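You operate a simulated robot arm through the tools that you are given. There is no shell and no other tool. Be economical: measure what you need, move in short steps, check, and stop when the job is done.

The job below is to be done with a simulated robot arm. You get a single attempt, and the scene is never put back.

Task
Put the travel cup and the pickle press in the stock pot.

Only the result counts: the job must be done as asked and must still hold three seconds after the hand-in. Knocking over, shifting, dropping, spilling or breaking anything else fails it.

Robot
A 5-joint arm with a two-finger parallel gripper, fixed in place. Base frame: the origin is at the foot of the arm, x ahead of it, y to its left, z up; the work surface is at about z = 0. Readings come in cm, rad, newtons and seconds.
With the tool pointing down near the work surface it reaches from about 26 to 68 cm from the base axis. Its first joint turns from -1.152 to 1.152 rad. The tool tilts only in the upright plane through the base axis and itself; it spins freely about its own axis. Payload 2.9 kg.
The tool frame sits at the grasp point between the pads (the TCP): z along the fingers, y along the line on which they close. The tips reach 3 cm beyond it. Largest opening 11 cm; finger width 2, thickness 1; the body of the gripper, 4.8 by 11.2 cm, starts 5.5 cm behind the TCP.
Orientation is told as [roll, pitch, yaw] about the base's x, y, z axes, in that order, counted from this pose: with the fingers straight down and closing along the base's y, the tool's x points along the base's -x, its y along +y and its z along -z.

Tools
- The arm moves only by the tool nudge_tool. Its arguments are lists of equal length, an entry for each row: "delta_pos": the shift along the base's x, y, z in cm, a list of three; "turn": the turn, a rotation vector about the base's x, y, z in rad, a list of three; "grip": the gripper command, from -1 (shut) to 1 (fully open), values between in proportion. In form: {"delta_pos": [[tx, ty, tz], ...], "turn": [[wx, wy, wz], ...], "grip": [grip, ...]}. A call has 1 to 20 rows; each row shifts and turns the commanded pose from where the row before left it. Rows are played at 5 a second. More than 5 cm and 0.15 rad between two rows, or a gripper value outside its range, and nothing of the call is played. A pose out of reach is approached as far as the arm can. The call stops where the force on the tool passes 40 N (or 10 N more than at its start, if that is more) or the arm is blocked; 0.2 s more then pass. Each finger travels about 10.8 cm/s and halts on what it meets, pressing with about 31 N; the grip force reading is that of the motor and also rises with nothing between the fingers. The clock runs only during rows and for 0.2 s after the last one: add rows that do not move to give the fingers time. It gives the time, the measured TCP pose, the force on the tool (base axes), the opening and the grip force at its end, in the units of the frame above (readings bear some noise).
- Cameras (640 x 400 px; columns grow to the right, rows downward): "scene" is fixed at [4.57, -46.32, 59.28]; the picture's right is [0.77, -0.64, 0.00], its down [-0.40, -0.49, -0.77] and it looks along [0.49, 0.60, -0.63] (base axes); focal length 303 px, centre (320, 200). "wrist" rides on the gripper at [7.2, 1.7, -10.3] in the tool frame; the picture's right is [-0.23, 0.97, 0.00], its down [-0.76, -0.18, -0.62] and it looks along [-0.61, -0.14, 0.78] (tool axes); focal length 222 px, centre (320, 200). There is no depth. A picture from a camera that has moved, and an enlarged one, comes with that camera's place and axes in the base frame and with its lens. The place of the scene camera against the robot may be out by one fixed shift of up to 2.5 cm in any direction.
- snapshot(camera): a new picture of that camera. The clock stands still meanwhile.
- enlarge(camera, box): a new picture of the part [left, top, right, bottom] of that camera's present view, enlarged. The clock stands still meanwhile.
- finish_job(): hands the job in; it is judged then, once.

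Work in short steps. Places have to be worked out from the pictures, the camera data and where the tool is seen: move nearer, look again, correct. Check each grasp and each placing, and mend what went wrong. You have 90 turns and 36 pictures in all, those below and enlarged ones among them. Open the gripper and draw the arm clear of the work before you hand the job in, unless the task says otherwise; then end with one line.

The tools are called after "Call:" as a command line: name --argument value ..., lists and objects as JSON in quotes. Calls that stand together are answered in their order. nudge_tool: Moves the arm, as the interface text tells. Its arguments: {"type":"object","properties":{"delta_pos":{"type":"array","items":{"type":"array","items":{"type":"number"}}},"turn":{"type":"array","items":{"type":"array","items":{"type":"number"}}},"grip":{"type":"array","items":{"type":"number"}}},"required":["delta_pos","turn","grip"]} The other tools are called the same way: snapshot (camera) takes a picture; enlarge (camera, box) takes an enlarged picture of a part of a camera's view; finish_job () hands the job in.

At the start:

```text
time: 0.0
tool_pos: [28.92, 23.76, 35.32]
ee_rot: [-0.001, 0.001, 0.001]
ft_force: [-0.8, 0.4, 0.6]
opening: 10.98
finger_force: 0.0
```

scene: 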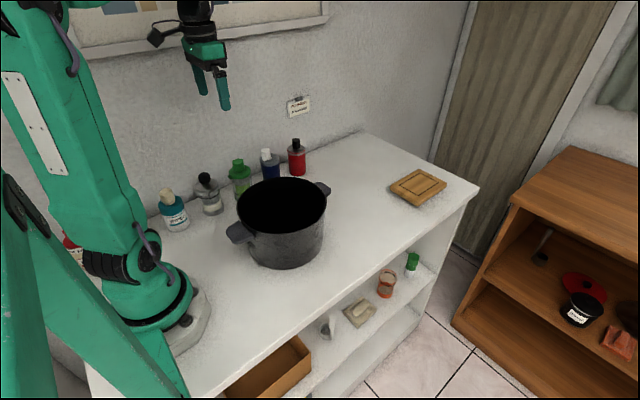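
wrist: 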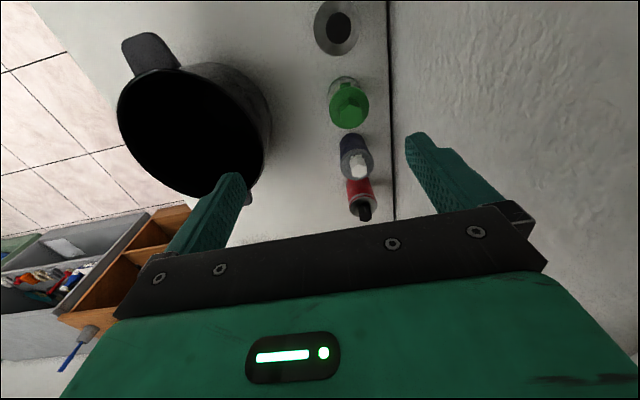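

I see the stock pot on the work surface with bottles behind it. The cup and press are not identified yet, so I enlarge the two likely regions.

Call:
enlarge --camera "scene" --box '[300, 230, 460, 350]'

Call:
enlarge --camera "scene" --box '[140, 120, 340, 250]'

```text
3.33 times, centred on (380, 290) of scene
camera zoom: at [4.57, -46.32, 59.28], right [0.77, -0.64, 0.0], down [-0.4, -0.49, -0.77], along [0.49, 0.6, -0.63], focal length 1009 px, centre (120, -100)
```

zoom: 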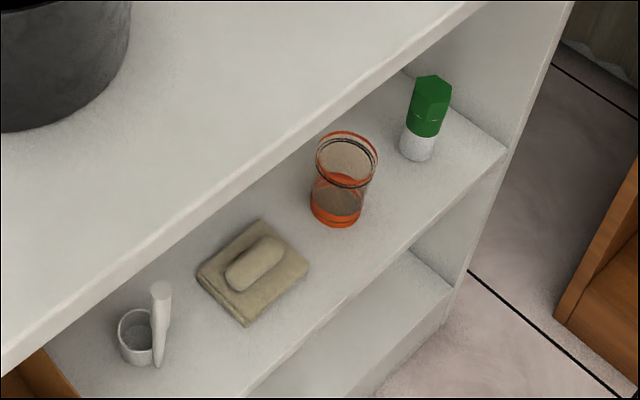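

```text
3.08 times, centred on (240, 185) of scene
camera zoom: at [4.57, -46.32, 59.28], right [0.77, -0.64, 0.0], down [-0.4, -0.49, -0.77], along [0.49, 0.6, -0.63], focal length 931 px, centre (566, 246)
```

zoom: 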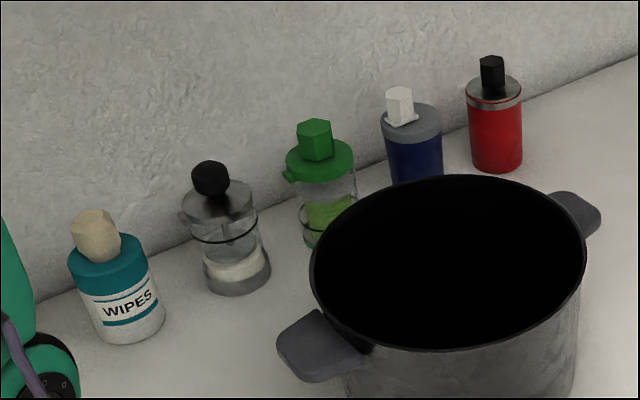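

Candidates stand in a row at y≈27 behind the pot. I swing the hand over the pot with the wrist camera looking toward the wall to tell them apart.

Call:
nudge_tool --delta_pos '[[1, -1.3, 0], [1, -1.3, 0], [1, -1.3, 0], [1, -1.3, 0], [1, -1.3, 0], [1, -1.3, 0], [1, -1.3, 0], [1, -1.3, 0], [1, -1.3, -1], [1, -1.3, -2], [1, -1.3, -2], [0, 0, 0]]' --turn '[[0, 0, 0.14], [0, 0, 0.14], [0, 0, 0.14], [0, 0, 0.14], [0, 0, 0.14], [0, 0, 0.14], [0, 0, 0.14], [0, 0, 0.14], [0, 0, 0.14], [0, 0, 0.14], [0, 0, 0.14], [0, 0, 0]]' --grip '[1, 1, 1, 1, 1, 1, 1, 1, 1, 1, 1, 1]'

Call:
snapshot --camera "wrist"

```text
time: 2.6
tool_pos: [39.87, 9.59, 30.5]
ee_rot: [0.0, -0.001, 1.543]
ft_force: [-0.1, -0.6, -0.6]
opening: 11.01
finger_force: 0.0
```

```text
31 pictures are left
camera wrist: at [37.84, 2.25, 40.82], right [-0.97, 0.26, 0.0], down [0.2, 0.76, 0.62], along [0.16, 0.6, -0.78], focal length 222 px, centre (320, 200)
```

wrist: 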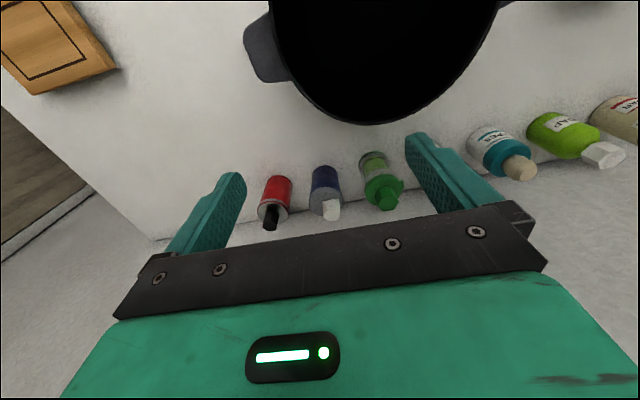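

The row is red, blue, green, glass (hidden by the finger), wipes, soap and a beige bottle. I enlarge the row.

Call:
enlarge --camera "wrist" --box '[240, 140, 420, 250]'

Call:
enlarge --camera "wrist" --box '[450, 80, 640, 200]'

```text
3.56 times, centred on (330, 195) of wrist
camera zoom: at [37.84, 2.25, 40.82], right [-0.97, 0.26, 0.0], down [0.2, 0.76, 0.62], along [0.16, 0.6, -0.78], focal length 790 px, centre (284, 218)
```

zoom: 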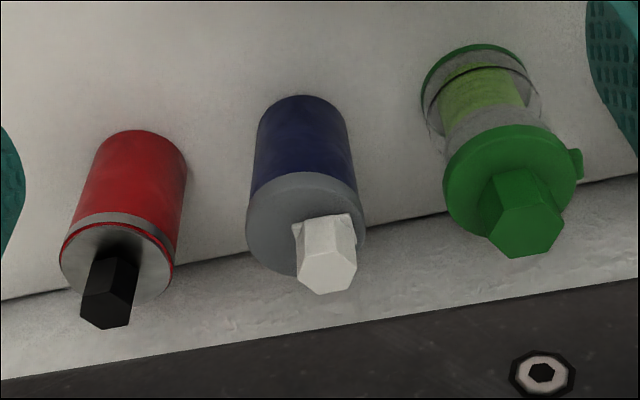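

```text
3.33 times, centred on (545, 140) of wrist
camera zoom: at [37.84, 2.25, 40.82], right [-0.97, 0.26, 0.0], down [0.2, 0.76, 0.62], along [0.16, 0.6, -0.78], focal length 740 px, centre (-430, 400)
```

zoom: 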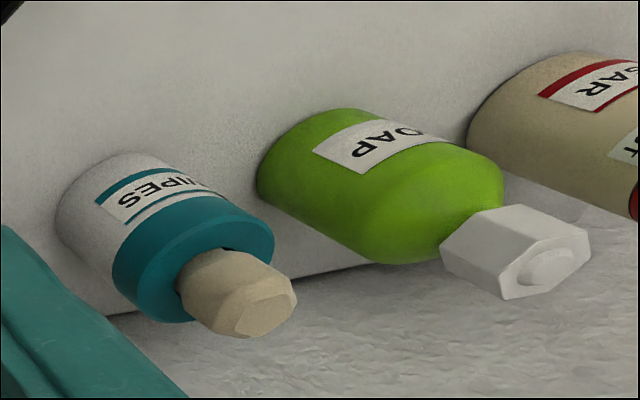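

Green, with pickle-coloured contents, looks like the pickle press, and the glass one could be a coffee press. Blue versus red needs a nearer look, so I move the camera closer to those two and over to the glass one.

Call:
nudge_tool --delta_pos '[[3, 1, -2], [3, 1, -2], [3, 1, -2], [2, 1, -2], [0, 1, 0], [0, 0, 0]]' --turn '[[0, 0, 0], [0, 0, 0], [0, 0, 0], [0, 0, 0], [0, 0, 0], [0, 0, 0]]' --grip '[1, 1, 1, 1, 1, 1]'

Call:
snapshot --camera "wrist"

```text
time: 4.0
tool_pos: [50.74, 14.54, 22.46]
ee_rot: [-0.001, 0.0, 1.543]
ft_force: [-1.1, 0.0, 0.8]
opening: 11.0
finger_force: 0.0
```

```text
28 pictures are left
camera wrist: at [48.8, 7.27, 32.81], right [-0.97, 0.26, 0.0], down [0.2, 0.76, 0.62], along [0.16, 0.6, -0.78], focal length 222 px, centre (320, 200)
```

wrist: 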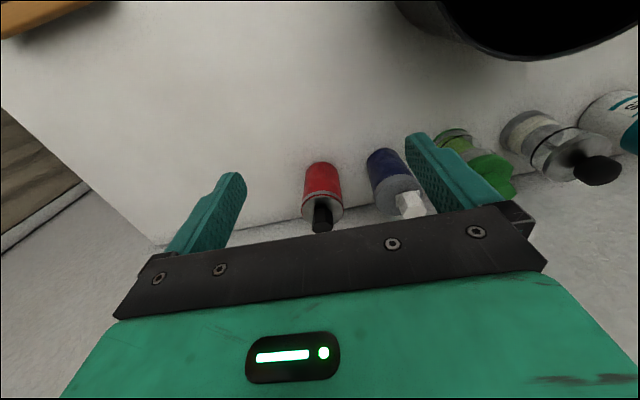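

Call:
enlarge --camera "wrist" --box '[280, 140, 440, 250]'

Call:
enlarge --camera "wrist" --box '[430, 80, 640, 220]'

```text
3.64 times, centred on (360, 195) of wrist
camera zoom: at [48.8, 7.27, 32.81], right [-0.97, 0.26, 0.0], down [0.2, 0.76, 0.62], along [0.16, 0.6, -0.78], focal length 808 px, centre (174, 218)
```

zoom: 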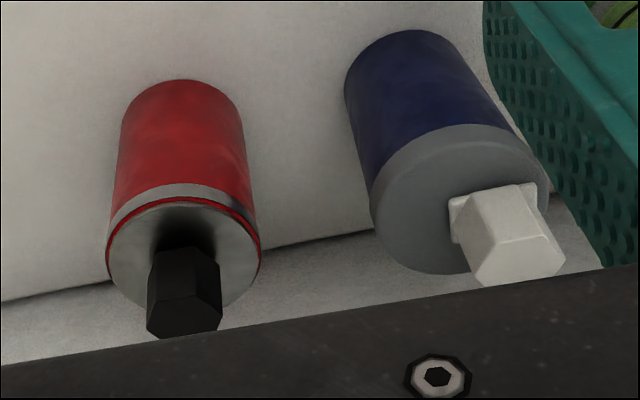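

```text
2.86 times, centred on (535, 150) of wrist
camera zoom: at [48.8, 7.27, 32.81], right [-0.97, 0.26, 0.0], down [0.2, 0.76, 0.62], along [0.16, 0.6, -0.78], focal length 635 px, centre (-294, 343)
```

zoom: 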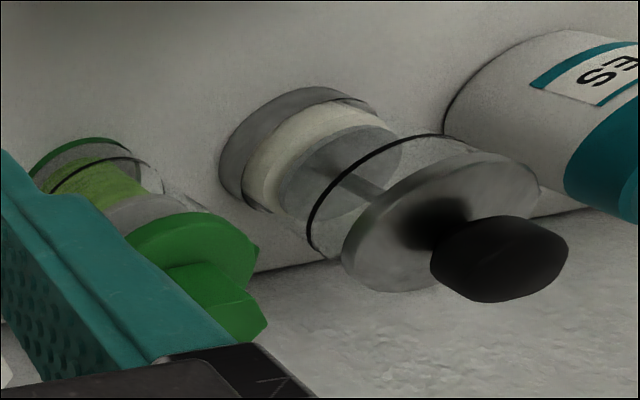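

Judgement: green (hex-knob lid, pickle-coloured contents under a plate) is the pickle press. Blue with the offset sip flap is the travel cup, and red with the centred nozzle is a spray can. Triangulated centres are blue ≈(43.4, 27.0), lid at z 9.3 and knob top at 13, and green ≈(33, 27.2), knob top at 13. Next I measure the pot from above.

Call:
nudge_tool --delta_pos '[[0, -1, 4.5], [-1, -2, 4], [-3, -3, 2], [-3, -3.3, 0], [-3, -3.3, 0], [-3, -3.3, 0], [-3, -3.3, 0], [-3, -3.3, 0], [-1, 0, 0], [0, 0, 0]]' --turn '[[0, 0, 0], [0, 0, 0], [0, 0, 0], [0, 0, 0], [0, 0, 0], [0, 0, 0], [0, 0, 0], [0, 0, 0], [0, 0, 0], [0, 0, 0]]' --grip '[1, 1, 1, 1, 1, 1, 1, 1, 1, 1]'

Call:
snapshot --camera "wrist"

```text
time: 6.2
tool_pos: [30.71, -8.06, 32.78]
ee_rot: [-0.001, 0.0, 1.541]
ft_force: [-0.7, -1.0, 0.6]
opening: 10.99
finger_force: 0.0
```

```text
25 pictures are left
camera wrist: at [28.82, -15.42, 43.26], right [-0.97, 0.26, 0.0], down [0.2, 0.76, 0.62], along [0.16, 0.6, -0.78], focal length 222 px, centre (320, 200)
```

wrist: 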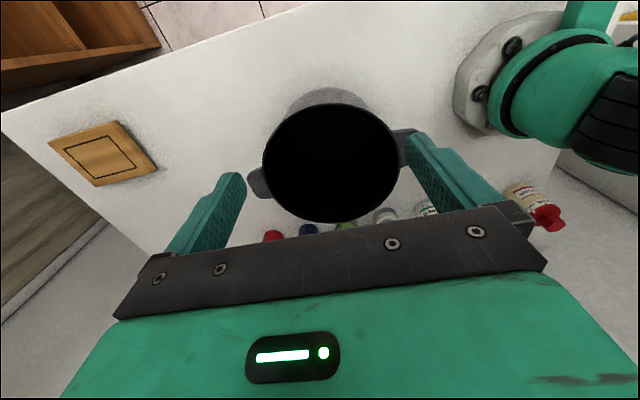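

Pot rim: centre ≈(31.5, 2.3), radius ≈10, height ≈14.3. I go above the blue cup with the fingers closing along y, staying clear of its neighbours, then check.

Call:
nudge_tool --delta_pos '[[1.15, 3.2, 0], [1.15, 3.2, 0], [1.15, 3.2, 0], [1.15, 3.2, 0], [1.15, 3.2, 0], [1.15, 3.2, 0], [1.15, 3.2, 0], [1.15, 3.2, 0], [1.15, 3.2, -2.8], [1.15, 3.2, -3], [1.19, 3.06, -3], [0, 0, 0]]' --turn '[[0, 0, -0.14], [0, 0, -0.14], [0, 0, -0.14], [0, 0, -0.14], [0, 0, -0.14], [0, 0, -0.14], [0, 0, -0.14], [0, 0, -0.14], [0, 0, -0.14], [0, 0, -0.14], [0, 0, -0.141], [0, 0, 0]]' --grip '[1, 1, 1, 1, 1, 1, 1, 1, 1, 1, 1, 1]'

Call:
snapshot --camera "wrist"

```text
time: 8.8
tool_pos: [43.56, 26.84, 24.15]
ee_rot: [-0.001, -0.001, -0.003]
ft_force: [0.1, 0.8, -0.3]
opening: 11.03
finger_force: 0.1
```

```text
24 pictures are left
camera wrist: at [36.18, 28.6, 34.56], right [0.23, 0.97, 0.0], down [0.76, -0.18, 0.62], along [0.61, -0.14, -0.78], focal length 222 px, centre (320, 200)
```

wrist: 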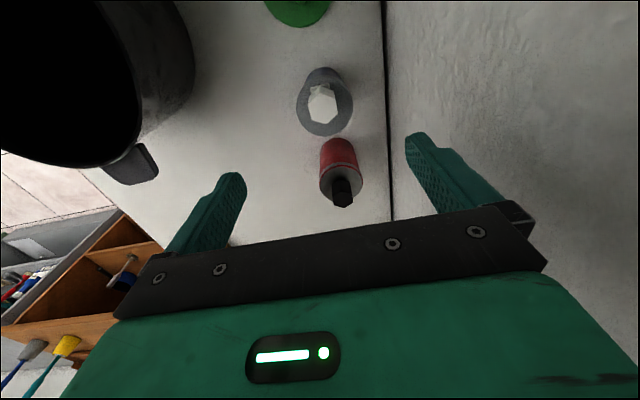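

The cup's lid centre reads ≈(43.4, 27.4), consistent with before. I descend with the fingers straddling it in y, down to TCP z ≈8.8 so the palm stays above the flap.

Call:
nudge_tool --delta_pos '[[-0.15, 0.5, -4], [0, 0, -4], [0, 0, -3], [0, 0, -2], [0, 0, -1.2], [0, 0, -1.1], [0, 0, 0]]' --turn '[[0, 0, 0], [0, 0, 0], [0, 0, 0], [0, 0, 0], [0, 0, 0], [0, 0, 0], [0, 0, 0]]' --grip '[1, 1, 1, 1, 1, 1, 1]'

Call:
snapshot --camera "wrist"

Call:
snapshot --camera "scene"

```text
time: 10.4
tool_pos: [43.52, 27.55, 8.89]
ee_rot: [0.002, 0.001, 0.0]
ft_force: [0.2, -0.4, 0.4]
opening: 10.99
finger_force: 0.0
```

```text
23 pictures are left
camera wrist: at [36.12, 29.17, 19.24], right [0.23, 0.97, 0.0], down [0.76, -0.18, 0.62], along [0.61, -0.14, -0.78], focal length 222 px, centre (320, 200)
```

wrist: 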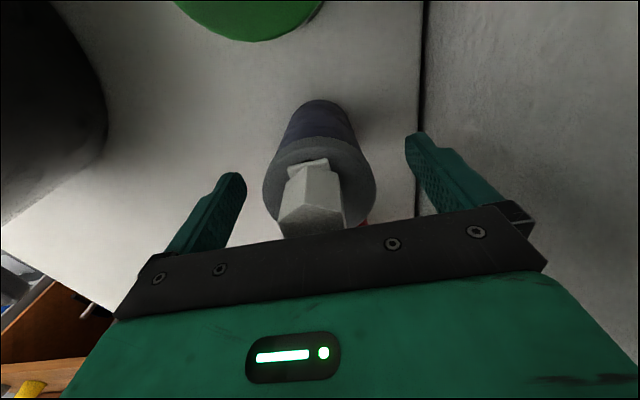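

```text
22 pictures are left
```

scene: 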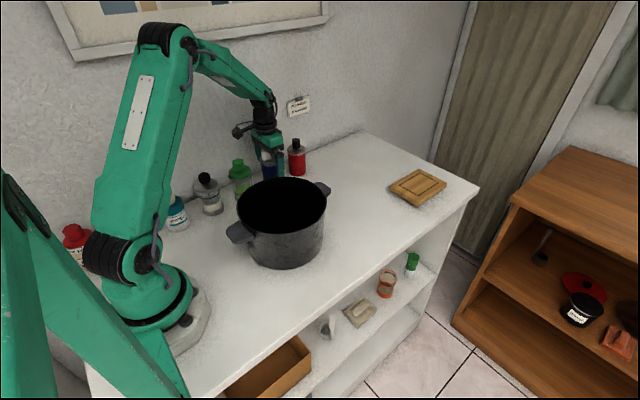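

The lid is centred between the pads. I close on it and wait for the fingers to settle.

Call:
nudge_tool --delta_pos '[[0, 0, 0], [0, 0, 0], [0, 0, 0], [0, 0, 0]]' --turn '[[0, 0, 0], [0, 0, 0], [0, 0, 0], [0, 0, 0]]' --grip '[0.4, 0.2, -1, -1]'

```text
time: 11.4
tool_pos: [43.3, 27.49, 8.91]
ee_rot: [-0.001, 0.0, 0.0]
ft_force: [-0.2, -0.2, 0.1]
opening: 5.95
finger_force: 30.7
```

The fingers hold at 5.95 cm with 31 N, which is the cup's width. I lift straight up a bit and check.

Call:
nudge_tool --delta_pos '[[0, 0, 1], [0, 0, 2], [0, 0, 3], [0, 0, 0]]' --turn '[[0, 0, 0], [0, 0, 0], [0, 0, 0], [0, 0, 0]]' --grip '[-1, -1, -1, -1]'

Call:
enlarge --camera "scene" --box '[190, 80, 350, 220]'

```text
time: 12.4
tool_pos: [43.41, 27.65, 14.71]
ee_rot: [0.0, -0.001, -0.001]
ft_force: [0.2, -0.5, -1.1]
opening: 2.47
finger_force: 30.9
```

```text
2.86 times, centred on (270, 150) of scene
camera zoom: at [4.57, -46.32, 59.28], right [0.77, -0.64, 0.0], down [-0.4, -0.49, -0.77], along [0.49, 0.6, -0.63], focal length 865 px, centre (463, 343)
```

zoom: 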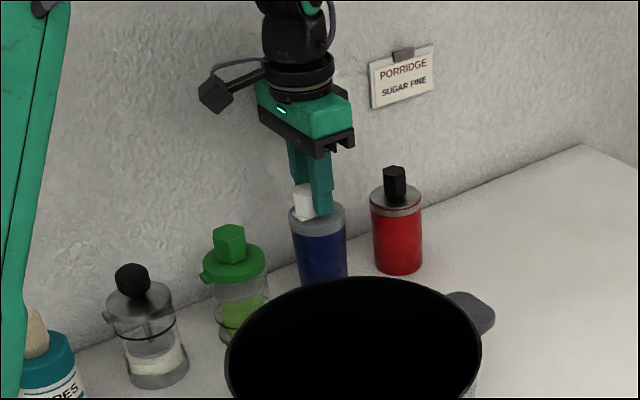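

The pads slipped up the smooth body. The cup still stands upright and the fingers now only pinch the flap knob, so the knob is the better handle. I release, rise and re-measure it.

Call:
nudge_tool --delta_pos '[[0, 0, 0], [0, 0, 0], [0, 0, 3], [0, 0, 4], [0, 0, 0]]' --turn '[[0, 0, 0], [0, 0, 0], [0, 0, 0], [0, 0, 0], [0, 0, 0]]' --grip '[0, 1, 1, 1, 1]'

Call:
enlarge --camera "wrist" --box '[240, 40, 420, 160]'

```text
time: 13.6
tool_pos: [43.37, 27.6, 21.88]
ee_rot: [0.0, -0.001, 0.0]
ft_force: [-0.7, 0.7, 0.5]
opening: 11.01
finger_force: 0.0
```

```text
3.33 times, centred on (330, 100) of wrist
camera zoom: at [36.0, 29.13, 32.31], right [0.23, 0.97, 0.0], down [0.76, -0.18, 0.62], along [0.61, -0.14, -0.78], focal length 740 px, centre (287, 533)
```

zoom: 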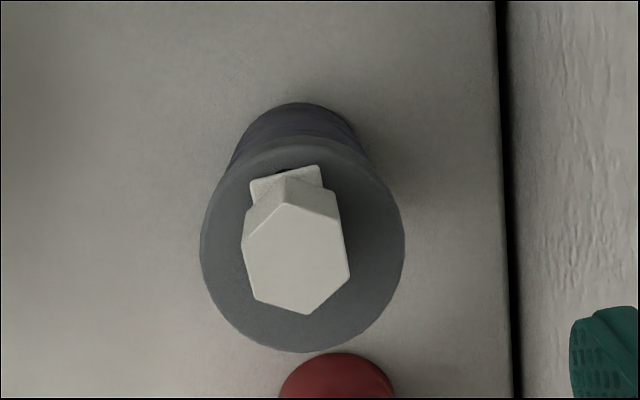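

The flap knob is a hex with flats facing ±y and ±30° from x, centred ≈(42.35, 27.75) and offset in −x from the cup's axis. I turn 60° so the pads meet flats nearly in line with that offset, set a narrower opening, and descend onto the knob.

Call:
nudge_tool --delta_pos '[[-0.5, 0.15, 0], [-0.5, 0, 0], [0, 0, 0], [0, 0, 0], [0, 0, 0], [0, 0, 0], [0, 0, -2], [0, 0, -2], [0, 0, -1.5], [0, 0, 0]]' --turn '[[0, 0, 0.1495], [0, 0, 0.1495], [0, 0, 0.1495], [0, 0, 0.1495], [0, 0, 0.1495], [0, 0, 0.1495], [0, 0, 0.1495], [0, 0, 0], [0, 0, 0], [0, 0, 0]]' --grip '[0.6, 0.3, 0.1, 0.1, 0.1, 0.1, 0.1, 0.1, 0.1, 0.1]'

Call:
snapshot --camera "wrist"

```text
time: 15.8
tool_pos: [42.46, 27.67, 16.21]
ee_rot: [-0.001, 0.0, 1.046]
ft_force: [-0.2, 0.6, -0.5]
opening: 6.05
finger_force: 0.0
```

```text
19 pictures are left
camera wrist: at [37.29, 22.16, 26.63], right [-0.73, 0.68, 0.0], down [0.53, 0.57, 0.62], along [0.43, 0.45, -0.78], focal length 222 px, centre (320, 200)
```

wrist: 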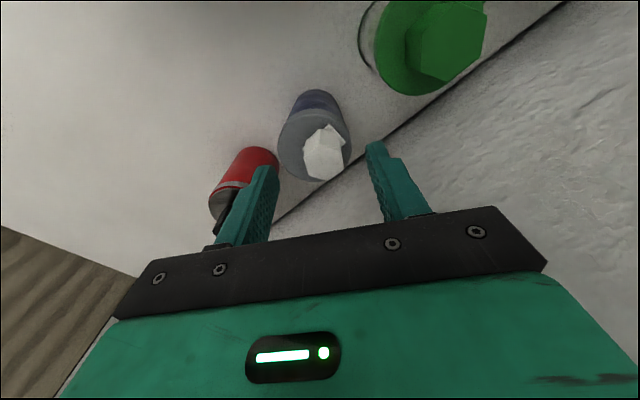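

The knob projects to ≈(42.1, 27.6), close to the TCP. I make a small correction, descend to z ≈12.8 and close.

Call:
nudge_tool --delta_pos '[[-0.25, 0, -1.5], [0, 0, -1.2], [0, 0, -0.7], [0, 0, 0], [0, 0, 0], [0, 0, 0], [0, 0, 0]]' --turn '[[0, 0, 0], [0, 0, 0], [0, 0, 0], [0, 0, 0], [0, 0, 0], [0, 0, 0], [0, 0, 0]]' --grip '[0.1, 0.1, 0.1, 0.1, -0.3, -1, -1]'

Call:
snapshot --camera "wrist"

```text
time: 17.4
tool_pos: [42.32, 27.54, 12.91]
ee_rot: [-0.001, 0.0, 1.047]
ft_force: [-0.3, 0.2, 0.0]
opening: 3.46
finger_force: 31.0
```

```text
18 pictures are left
camera wrist: at [37.12, 22.13, 23.32], right [-0.73, 0.68, 0.0], down [0.54, 0.57, 0.62], along [0.43, 0.45, -0.78], focal length 222 px, centre (320, 200)
```

wrist: 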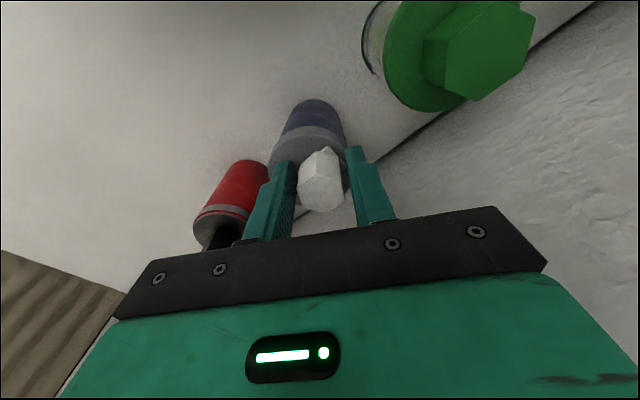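

Opening is 3.46 instead of the expected ≈2.5, so the tips are on the hinge block at the knob's base. I open a little, rise 0.9 cm and close again.

Call:
nudge_tool --delta_pos '[[0, 0, 0], [0, 0, 0], [0, 0, 0.9], [0, 0, 0], [0, 0, 0], [0, 0, 0], [0, 0, 0]]' --turn '[[0, 0, 0], [0, 0, 0], [0, 0, 0], [0, 0, 0], [0, 0, 0], [0, 0, 0], [0, 0, 0]]' --grip '[-0.1, 0, 0, 0, -0.4, -1, -1]'

Call:
enlarge --camera "wrist" --box '[230, 80, 410, 230]'

```text
time: 19.0
tool_pos: [42.21, 27.59, 13.77]
ee_rot: [0.0, 0.0, 1.047]
ft_force: [0.5, -0.2, 0.9]
opening: 2.46
finger_force: 31.3
```

```text
2.67 times, centred on (320, 155) of wrist
camera zoom: at [37.09, 22.13, 24.28], right [-0.73, 0.68, 0.0], down [0.53, 0.57, 0.62], along [0.43, 0.45, -0.78], focal length 592 px, centre (320, 320)
```

zoom: 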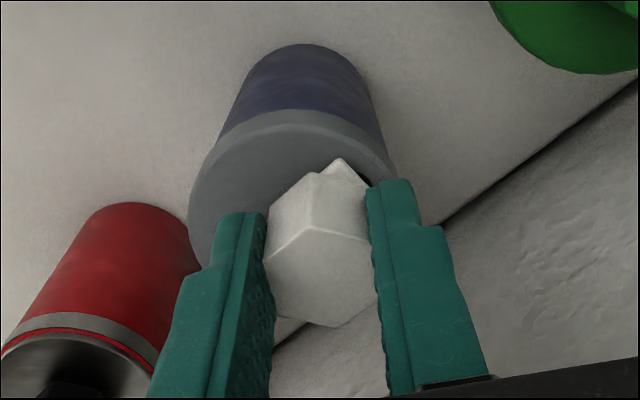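

The pads now sit flush on opposite flats at 2.46 cm. I lift a few cm and verify.

Call:
nudge_tool --delta_pos '[[0, 0, 0.5], [0, 0, 1], [0, 0, 1.5], [0, 0, 0], [0, 0, 0]]' --turn '[[0, 0, 0], [0, 0, 0], [0, 0, 0], [0, 0, 0], [0, 0, 0]]' --grip '[-1, -1, -1, -1, -1]'

Call:
enlarge --camera "scene" --box '[190, 80, 350, 220]'

```text
time: 20.2
tool_pos: [42.25, 27.59, 16.86]
ee_rot: [-0.001, -0.001, 1.046]
ft_force: [0.5, -0.4, -1.6]
opening: 2.46
finger_force: 30.6
```

```text
2.86 times, centred on (270, 150) of scene
camera zoom: at [4.57, -46.32, 59.28], right [0.77, -0.64, 0.0], down [-0.4, -0.49, -0.77], along [0.49, 0.6, -0.63], focal length 865 px, centre (463, 343)
```

zoom: 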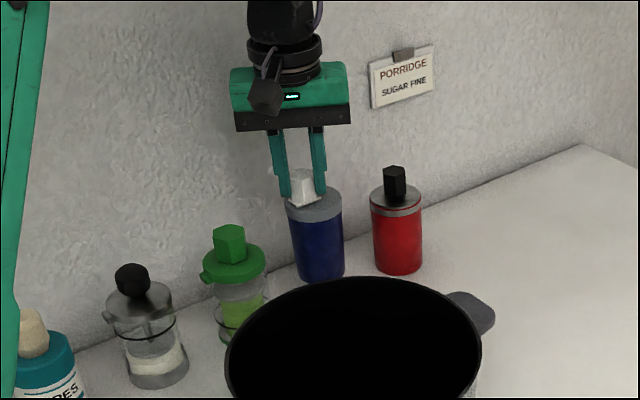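

It is held and has lifted about 3 cm. I raise it above the rim height and check how it hangs.

Call:
nudge_tool --delta_pos '[[0, 0, 2], [0, 0, 3], [0, 0, 3], [0, 0, 3], [0, 0, 2.5], [0, 0, 1], [0, 0, 0]]' --turn '[[0, 0, 0], [0, 0, 0], [0, 0, 0], [0, 0, 0], [0, 0, 0], [0, 0, 0], [0, 0, 0]]' --grip '[-1, -1, -1, -1, -1, -1, -1]'

Call:
enlarge --camera "scene" --box '[190, 60, 350, 220]'

```text
time: 21.8
tool_pos: [42.14, 27.62, 31.32]
ee_rot: [-0.001, 0.001, 1.047]
ft_force: [-0.1, -0.6, -1.1]
opening: 2.5
finger_force: 31.1
```

```text
2.50 times, centred on (270, 140) of scene
camera zoom: at [4.57, -46.32, 59.28], right [0.77, -0.64, 0.0], down [-0.4, -0.49, -0.77], along [0.49, 0.6, -0.63], focal length 757 px, centre (445, 350)
```

zoom: 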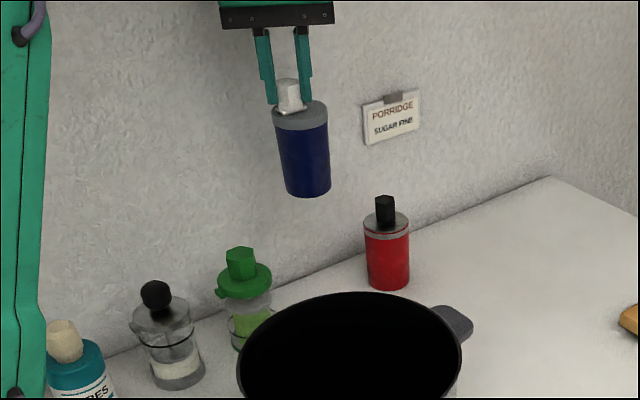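

The cup hangs cleanly from the knob with its bottom at about z 17.5, above the rim. I carry it to the far-x half of the pot.

Call:
nudge_tool --delta_pos '[[-0.4, -1.5, 0.4], [-0.9, -3.2, 0.3], [-0.9, -3.2, 0], [-0.9, -3.2, 0], [-0.9, -3.2, 0], [-0.9, -3.2, 0], [-0.9, -3.2, 0], [-0.9, -3, 0], [-0.6, -1.5, 0], [0, 0, 0]]' --turn '[[0, 0, 0], [0, 0, 0], [0, 0, 0], [0, 0, 0], [0, 0, 0], [0, 0, 0], [0, 0, 0], [0, 0, 0], [0, 0, 0], [0, 0, 0]]' --grip '[-1, -1, -1, -1, -1, -1, -1, -1, -1, -1]'

Call:
snapshot --camera "wrist"

Call:
enlarge --camera "scene" --box '[200, 80, 360, 280]'

```text
time: 24.0
tool_pos: [34.93, 2.53, 32.03]
ee_rot: [-0.002, 0.0, 1.047]
ft_force: [1.1, -1.0, -0.6]
opening: 2.47
finger_force: 30.7
```

```text
14 pictures are left
camera wrist: at [29.74, -3.07, 42.39], right [-0.73, 0.68, 0.0], down [0.53, 0.57, 0.62], along [0.43, 0.45, -0.78], focal length 222 px, centre (320, 200)
```

wrist: 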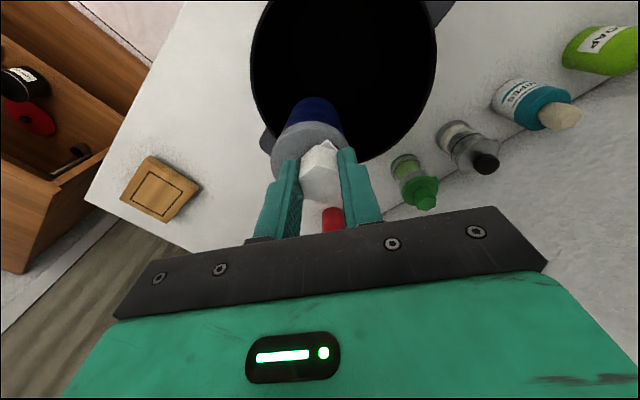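

```text
2.00 times, centred on (280, 180) of scene
camera zoom: at [4.57, -46.32, 59.28], right [0.77, -0.64, 0.0], down [-0.4, -0.49, -0.77], along [0.49, 0.6, -0.63], focal length 605 px, centre (400, 240)
```

zoom: 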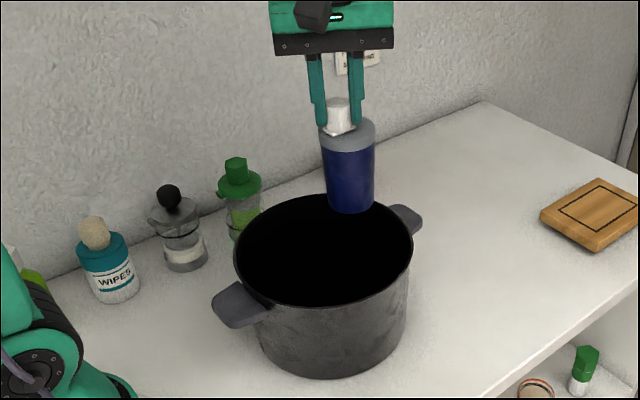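

Cup centre is ≈(35.9, 2.6) and the pot centre ≈(31.3, 2.6), radius ≈10, so it clears the rim all round. I shift slightly inward, lower most of the way, then ease to the floor.

Call:
nudge_tool --delta_pos '[[-0.3, 0, -2], [0, 0, -3], [0, 0, -3], [0, 0, -3], [0, 0, -2.5], [0, 0, -2], [0, 0, -0.5], [0, 0, 0]]' --turn '[[0, 0, 0], [0, 0, 0], [0, 0, 0], [0, 0, 0], [0, 0, 0], [0, 0, 0], [0, 0, 0], [0, 0, 0]]' --grip '[-1, -1, -1, -1, -1, -1, -1, -1]'

Call:
nudge_tool --delta_pos '[[0, 0, -0.3], [0, 0, -0.3], [0, 0, 0]]' --turn '[[0, 0, 0], [0, 0, 0], [0, 0, 0]]' --grip '[-1, -1, -1]'

```text
time: 25.8
tool_pos: [34.49, 2.57, 15.77]
ee_rot: [0.0, -0.001, 1.048]
ft_force: [0.2, 0.4, -0.7]
opening: 2.45
finger_force: 31.0
```

```text
time: 26.6
tool_pos: [34.46, 2.53, 15.27]
ee_rot: [0.001, 0.001, 1.047]
ft_force: [0.9, 0.3, -1.5]
opening: 2.48
finger_force: 31.4
```

No contact yet (bottom ≈1.4 cm). I ease down in small steps until the upward force rises.

Call:
nudge_tool --delta_pos '[[0, 0, -0.3], [0, 0, -0.2], [0, 0, 0]]' --turn '[[0, 0, 0], [0, 0, 0], [0, 0, 0]]' --grip '[-1, -1, -1]'

Call:
nudge_tool --delta_pos '[[0, 0, -0.2], [0, 0, 0], [0, 0, 0]]' --turn '[[0, 0, 0], [0, 0, 0], [0, 0, 0]]' --grip '[-1, -1, -1]'

```text
time: 27.4
tool_pos: [34.53, 2.49, 14.88]
ee_rot: [0.001, 0.0, 1.048]
ft_force: [-1.4, 0.6, -1.4]
opening: 2.45
finger_force: 31.0
```

```text
time: 28.2
tool_pos: [34.68, 2.48, 14.76]
ee_rot: [0.001, 0.0, 1.048]
ft_force: [-0.5, 0.1, -0.9]
opening: 2.45
finger_force: 30.6
```

Call:
nudge_tool --delta_pos '[[0, 0, -0.2], [0, 0, -0.2], [0, 0, 0]]' --turn '[[0, 0, 0], [0, 0, 0], [0, 0, 0]]' --grip '[-1, -1, -1]'

```text
time: 29.0
tool_pos: [34.76, 2.5, 14.41]
ee_rot: [-0.002, -0.005, 1.046]
ft_force: [-0.8, -4.8, 23.6]
opening: 2.47
finger_force: 31.1
```

Floor contact (24 N). I ease back up slightly, release gently, and rise clear.

Call:
nudge_tool --delta_pos '[[0, 0, 0.25], [0, 0, 0], [0, 0, 0], [0, 0, 0], [0, 0, 2], [0, 0, 3], [0, 0, 4], [0, 0, 4], [0, 0, 0]]' --turn '[[0, 0, 0], [0, 0, 0], [0, 0, 0], [0, 0, 0], [0, 0, 0], [0, 0, 0], [0, 0, 0], [0, 0, 0], [0, 0, 0]]' --grip '[-1, -0.4, -0.2, 0, 0, 0, 0, 0, 0]'

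Call:
enlarge --camera "scene" --box '[200, 100, 360, 280]'

```text
time: 31.0
tool_pos: [34.66, 2.3, 27.67]
ee_rot: [0.0, 0.0, 1.046]
ft_force: [-0.5, -0.2, 0.9]
opening: 5.5
finger_force: 0.1
```

```text
2.22 times, centred on (280, 190) of scene
camera zoom: at [4.57, -46.32, 59.28], right [0.77, -0.64, 0.0], down [-0.4, -0.49, -0.77], along [0.49, 0.6, -0.63], focal length 673 px, centre (409, 222)
```

zoom: 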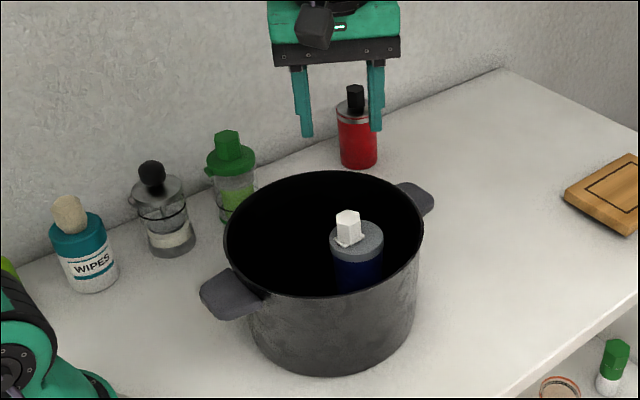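

The cup stands upright in the pot. Next I go above the green press to read its knob.

Call:
nudge_tool --delta_pos '[[-0.1, 2, 0], [-0.2, 3.2, 0], [-0.2, 3.2, 0], [-0.2, 3.2, 0], [-0.2, 3.2, 0], [-0.2, 3.2, 0], [-0.2, 3.2, -1], [-0.2, 3.2, -2.5], [-0.1, 0.6, -2], [0, 0, 0]]' --turn '[[0, 0, 0], [0, 0, 0], [0, 0, 0], [0, 0, 0], [0, 0, 0], [0, 0, 0], [0, 0, 0], [0, 0, 0], [0, 0, 0], [0, 0, 0]]' --grip '[0, 0, 0.1, 0.2, 0.2, 0.2, 0.2, 0.2, 0.2, 0.2]'

Call:
enlarge --camera "wrist" --box '[230, 60, 410, 190]'

```text
time: 33.2
tool_pos: [32.97, 27.81, 21.92]
ee_rot: [0.001, 0.001, 1.046]
ft_force: [-0.1, 0.1, -0.2]
opening: 6.61
finger_force: 0.1
```

```text
3.08 times, centred on (320, 125) of wrist
camera zoom: at [27.75, 22.22, 32.39], right [-0.73, 0.68, 0.0], down [0.53, 0.57, 0.62], along [0.43, 0.45, -0.78], focal length 684 px, centre (320, 431)
```

zoom: 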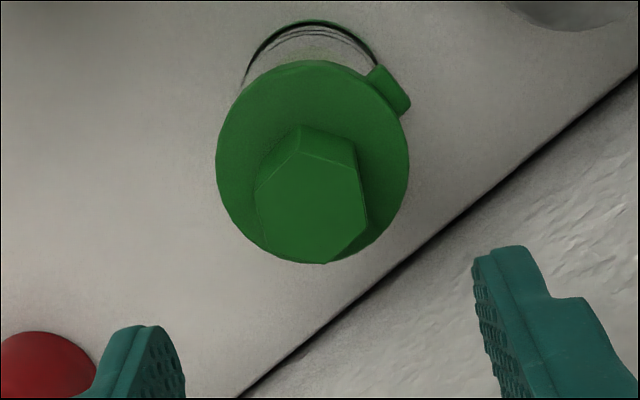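

The press knob centre is ≈(33.0, 27.3), with the same hex orientation and flats facing the pads. I descend to TCP z ≈13 and close.

Call:
nudge_tool --delta_pos '[[0, -0.5, -3], [0, 0, -3], [0, 0, -1.5], [0, 0, -0.9], [0, 0, -0.5], [0, 0, 0], [0, 0, 0], [0, 0, 0], [0, 0, 0]]' --turn '[[0, 0, 0], [0, 0, 0], [0, 0, 0], [0, 0, 0], [0, 0, 0], [0, 0, 0], [0, 0, 0], [0, 0, 0], [0, 0, 0]]' --grip '[0.2, 0.2, 0.2, 0.2, 0.2, 0.2, -0.2, -1, -1]'

Call:
enlarge --camera "wrist" --box '[220, 80, 420, 240]'

```text
time: 35.2
tool_pos: [32.94, 27.11, 13.14]
ee_rot: [0.001, -0.001, 1.048]
ft_force: [0.8, 0.0, 0.2]
opening: 3.0
finger_force: 31.8
```

```text
2.50 times, centred on (320, 160) of wrist
camera zoom: at [27.76, 21.55, 23.54], right [-0.73, 0.68, 0.0], down [0.54, 0.57, 0.62], along [0.43, 0.45, -0.78], focal length 555 px, centre (320, 300)
```

zoom: 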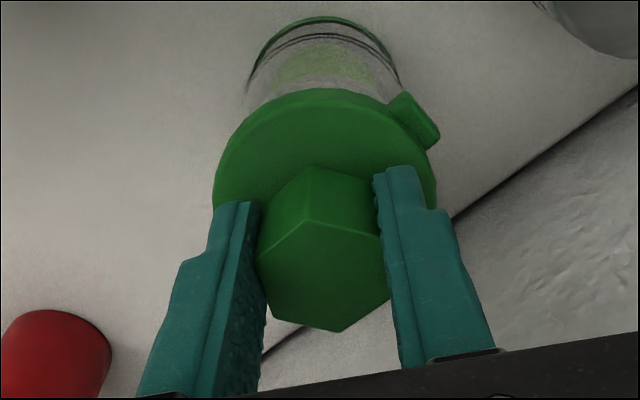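

The pads are flush on the knob at 3.0 cm. I lift slowly, then to z ≈31 to clear the rim.

Call:
nudge_tool --delta_pos '[[0, 0, 0.5], [0, 0, 1], [0, 0, 1.5], [0, 0, 0], [0, 0, 0]]' --turn '[[0, 0, 0], [0, 0, 0], [0, 0, 0], [0, 0, 0], [0, 0, 0]]' --grip '[-1, -1, -1, -1, -1]'

Call:
nudge_tool --delta_pos '[[0, 0, 2], [0, 0, 3], [0, 0, 3], [0, 0, 3], [0, 0, 3], [0, 0, 1.3], [0, 0, 0]]' --turn '[[0, 0, 0], [0, 0, 0], [0, 0, 0], [0, 0, 0], [0, 0, 0], [0, 0, 0], [0, 0, 0]]' --grip '[-1, -1, -1, -1, -1, -1, -1]'

Call:
enlarge --camera "scene" --box '[160, 50, 340, 220]'

```text
time: 36.4
tool_pos: [33.1, 26.97, 16.09]
ee_rot: [0.0, 0.001, 1.046]
ft_force: [0.6, 0.4, -0.7]
opening: 2.97
finger_force: 31.1
```

```text
time: 38.0
tool_pos: [33.07, 26.83, 31.6]
ee_rot: [0.0, 0.0, 1.048]
ft_force: [-0.8, -0.5, -1.0]
opening: 2.97
finger_force: 31.1
```

```text
2.35 times, centred on (250, 135) of scene
camera zoom: at [4.57, -46.32, 59.28], right [0.77, -0.64, 0.0], down [-0.4, -0.49, -0.77], along [0.49, 0.6, -0.63], focal length 712 px, centre (485, 353)
```

zoom: 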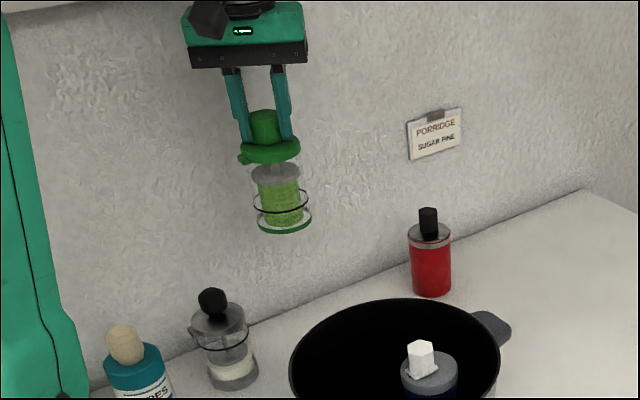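

The whole press is held and hanging straight, bottom ≈18.5. I carry it to ≈(27.4, 2.6), the free half of the pot beside the cup.

Call:
nudge_tool --delta_pos '[[-0.3, -1.5, 0.3], [-0.7, -3, 0], [-0.7, -3, 0], [-0.7, -3, 0], [-0.7, -3, 0], [-0.7, -3, 0], [-0.7, -3, 0], [-0.7, -3, 0], [-0.45, -1.75, 0], [0, 0, 0]]' --turn '[[0, 0, 0], [0, 0, 0], [0, 0, 0], [0, 0, 0], [0, 0, 0], [0, 0, 0], [0, 0, 0], [0, 0, 0], [0, 0, 0], [0, 0, 0]]' --grip '[-1, -1, -1, -1, -1, -1, -1, -1, -1, -1]'

Call:
snapshot --camera "wrist"

Call:
enlarge --camera "scene" --box '[200, 80, 360, 280]'

```text
time: 40.2
tool_pos: [27.26, 2.68, 32.02]
ee_rot: [0.0, 0.001, 1.047]
ft_force: [0.1, -0.3, -1.0]
opening: 2.98
finger_force: 31.1
```

```text
8 pictures are left
camera wrist: at [22.1, -2.76, 42.35], right [-0.73, 0.68, 0.0], down [0.54, 0.57, 0.62], along [0.43, 0.45, -0.78], focal length 222 px, centre (320, 200)
```

wrist: 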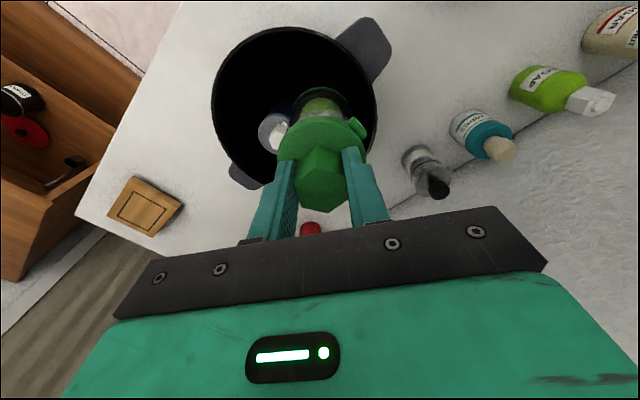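

```text
2.00 times, centred on (280, 180) of scene
camera zoom: at [4.57, -46.32, 59.28], right [0.77, -0.64, 0.0], down [-0.4, -0.49, -0.77], along [0.49, 0.6, -0.63], focal length 605 px, centre (400, 240)
```

zoom: 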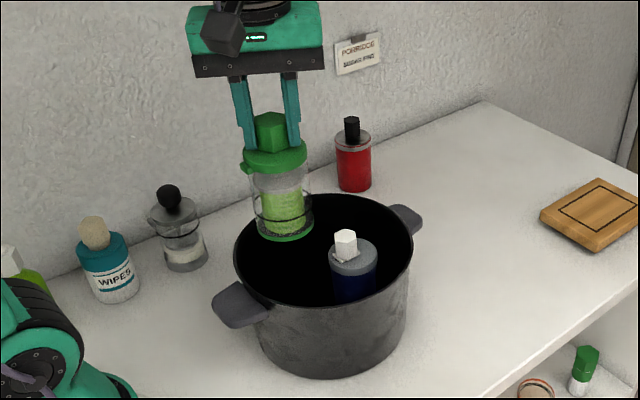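

The press clears both the cup and the rim. I lower it to just above the floor.

Call:
nudge_tool --delta_pos '[[0, 0, -2], [0, 0, -3], [0, 0, -3], [0, 0, -3], [0, 0, -3], [0, 0, -2], [0, 0, -1], [0, 0, -0.4], [0, 0, 0]]' --turn '[[0, 0, 0], [0, 0, 0], [0, 0, 0], [0, 0, 0], [0, 0, 0], [0, 0, 0], [0, 0, 0], [0, 0, 0], [0, 0, 0]]' --grip '[-1, -1, -1, -1, -1, -1, -1, -1, -1]'

Call:
nudge_tool --delta_pos '[[0, 0, -0.25], [0, 0, 0], [0, 0, 0]]' --turn '[[0, 0, 0], [0, 0, 0], [0, 0, 0]]' --grip '[-1, -1, -1]'

```text
time: 42.2
tool_pos: [27.32, 2.71, 14.41]
ee_rot: [0.0, 0.001, 1.048]
ft_force: [-0.2, -0.3, -0.4]
opening: 2.99
finger_force: 31.1
```

```text
time: 43.0
tool_pos: [27.33, 2.64, 14.08]
ee_rot: [0.0, 0.001, 1.048]
ft_force: [-0.5, -0.3, -1.1]
opening: 3.0
finger_force: 31.1
```

A little further until it touches the floor.

Call:
nudge_tool --delta_pos '[[0, 0, -0.2], [0, 0, -0.1], [0, 0, 0]]' --turn '[[0, 0, 0], [0, 0, 0], [0, 0, 0]]' --grip '[-1, -1, -1]'

```text
time: 43.8
tool_pos: [27.41, 2.65, 13.82]
ee_rot: [0.001, 0.0, 1.048]
ft_force: [0.3, -0.1, -1.2]
opening: 2.97
finger_force: 30.7
```

Call:
nudge_tool --delta_pos '[[0, 0, -0.15], [0, 0, 0], [0, 0, 0]]' --turn '[[0, 0, 0], [0, 0, 0], [0, 0, 0]]' --grip '[-1, -1, -1]'

```text
time: 44.6
tool_pos: [27.48, 2.62, 13.81]
ee_rot: [0.002, 0.0, 1.046]
ft_force: [-0.9, -1.1, 5.6]
opening: 2.98
finger_force: 30.7
```

Light floor contact. I release gently and rise clear.

Call:
nudge_tool --delta_pos '[[0, 0, 0.05], [0, 0, 0], [0, 0, 0], [0, 0, 0], [0, 0, 2], [0, 0, 3], [0, 0, 4], [0, 0, 4], [0, 0, 4], [0, 0, 0]]' --turn '[[0, 0, 0], [0, 0, 0], [0, 0, 0], [0, 0, 0], [0, 0, 0], [0, 0, 0], [0, 0, 0], [0, 0, 0], [0, 0, 0], [0, 0, 0]]' --grip '[-1, -0.3, -0.1, 0, 0, 0, 0, 0, 0, 0]'

Call:
nudge_tool --delta_pos '[[0, 2, 0], [0, 3, 0], [0, 3, 0], [0, 3, 0], [0, 3, 0], [0, 0, 0]]' --turn '[[0, 0, 0], [0, 0, 0], [0, 0, 0], [0, 0, 0], [0, 0, 0], [0, 0, 0]]' --grip '[0, 0, 0.5, 1, 1, 1]'

Call:
snapshot --camera "scene"

Call:
enlarge --camera "scene" --box '[140, 120, 360, 290]'

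```text
time: 46.8
tool_pos: [27.11, 2.82, 30.84]
ee_rot: [0.001, -0.001, 1.048]
ft_force: [-0.3, -0.2, -0.3]
opening: 5.52
finger_force: 0.1
```

```text
time: 48.2
tool_pos: [27.41, 16.72, 30.78]
ee_rot: [-0.001, 0.0, 1.043]
ft_force: [0.9, -0.4, -0.3]
opening: 11.02
finger_force: 0.0
```

```text
6 pictures are left
```

scene: 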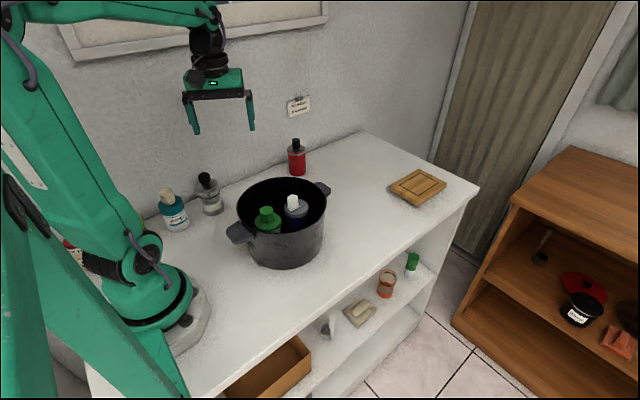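

```text
2.35 times, centred on (250, 205) of scene
camera zoom: at [4.57, -46.32, 59.28], right [0.77, -0.64, 0.0], down [-0.4, -0.49, -0.77], along [0.49, 0.6, -0.63], focal length 712 px, centre (485, 188)
```

zoom: 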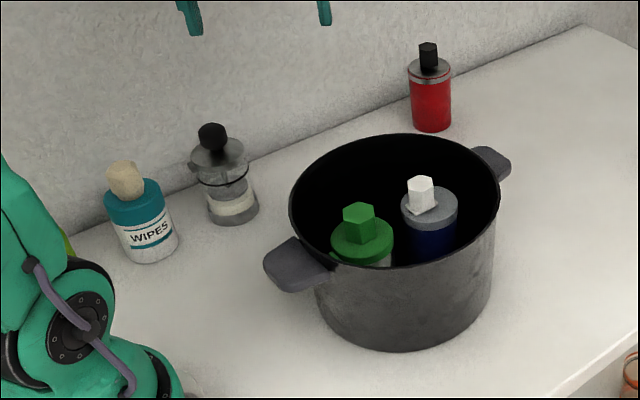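

Both items stand upright in the pot, nothing else has moved, and the open gripper is clear, so I hand in.

Call:
finish_job

```text
The job is handed in.
```

I put the blue travel cup and the green pickle press in the stock pot, both upright, and handed the job in. None of the items was labelled as either, so I picked them out by appearance.
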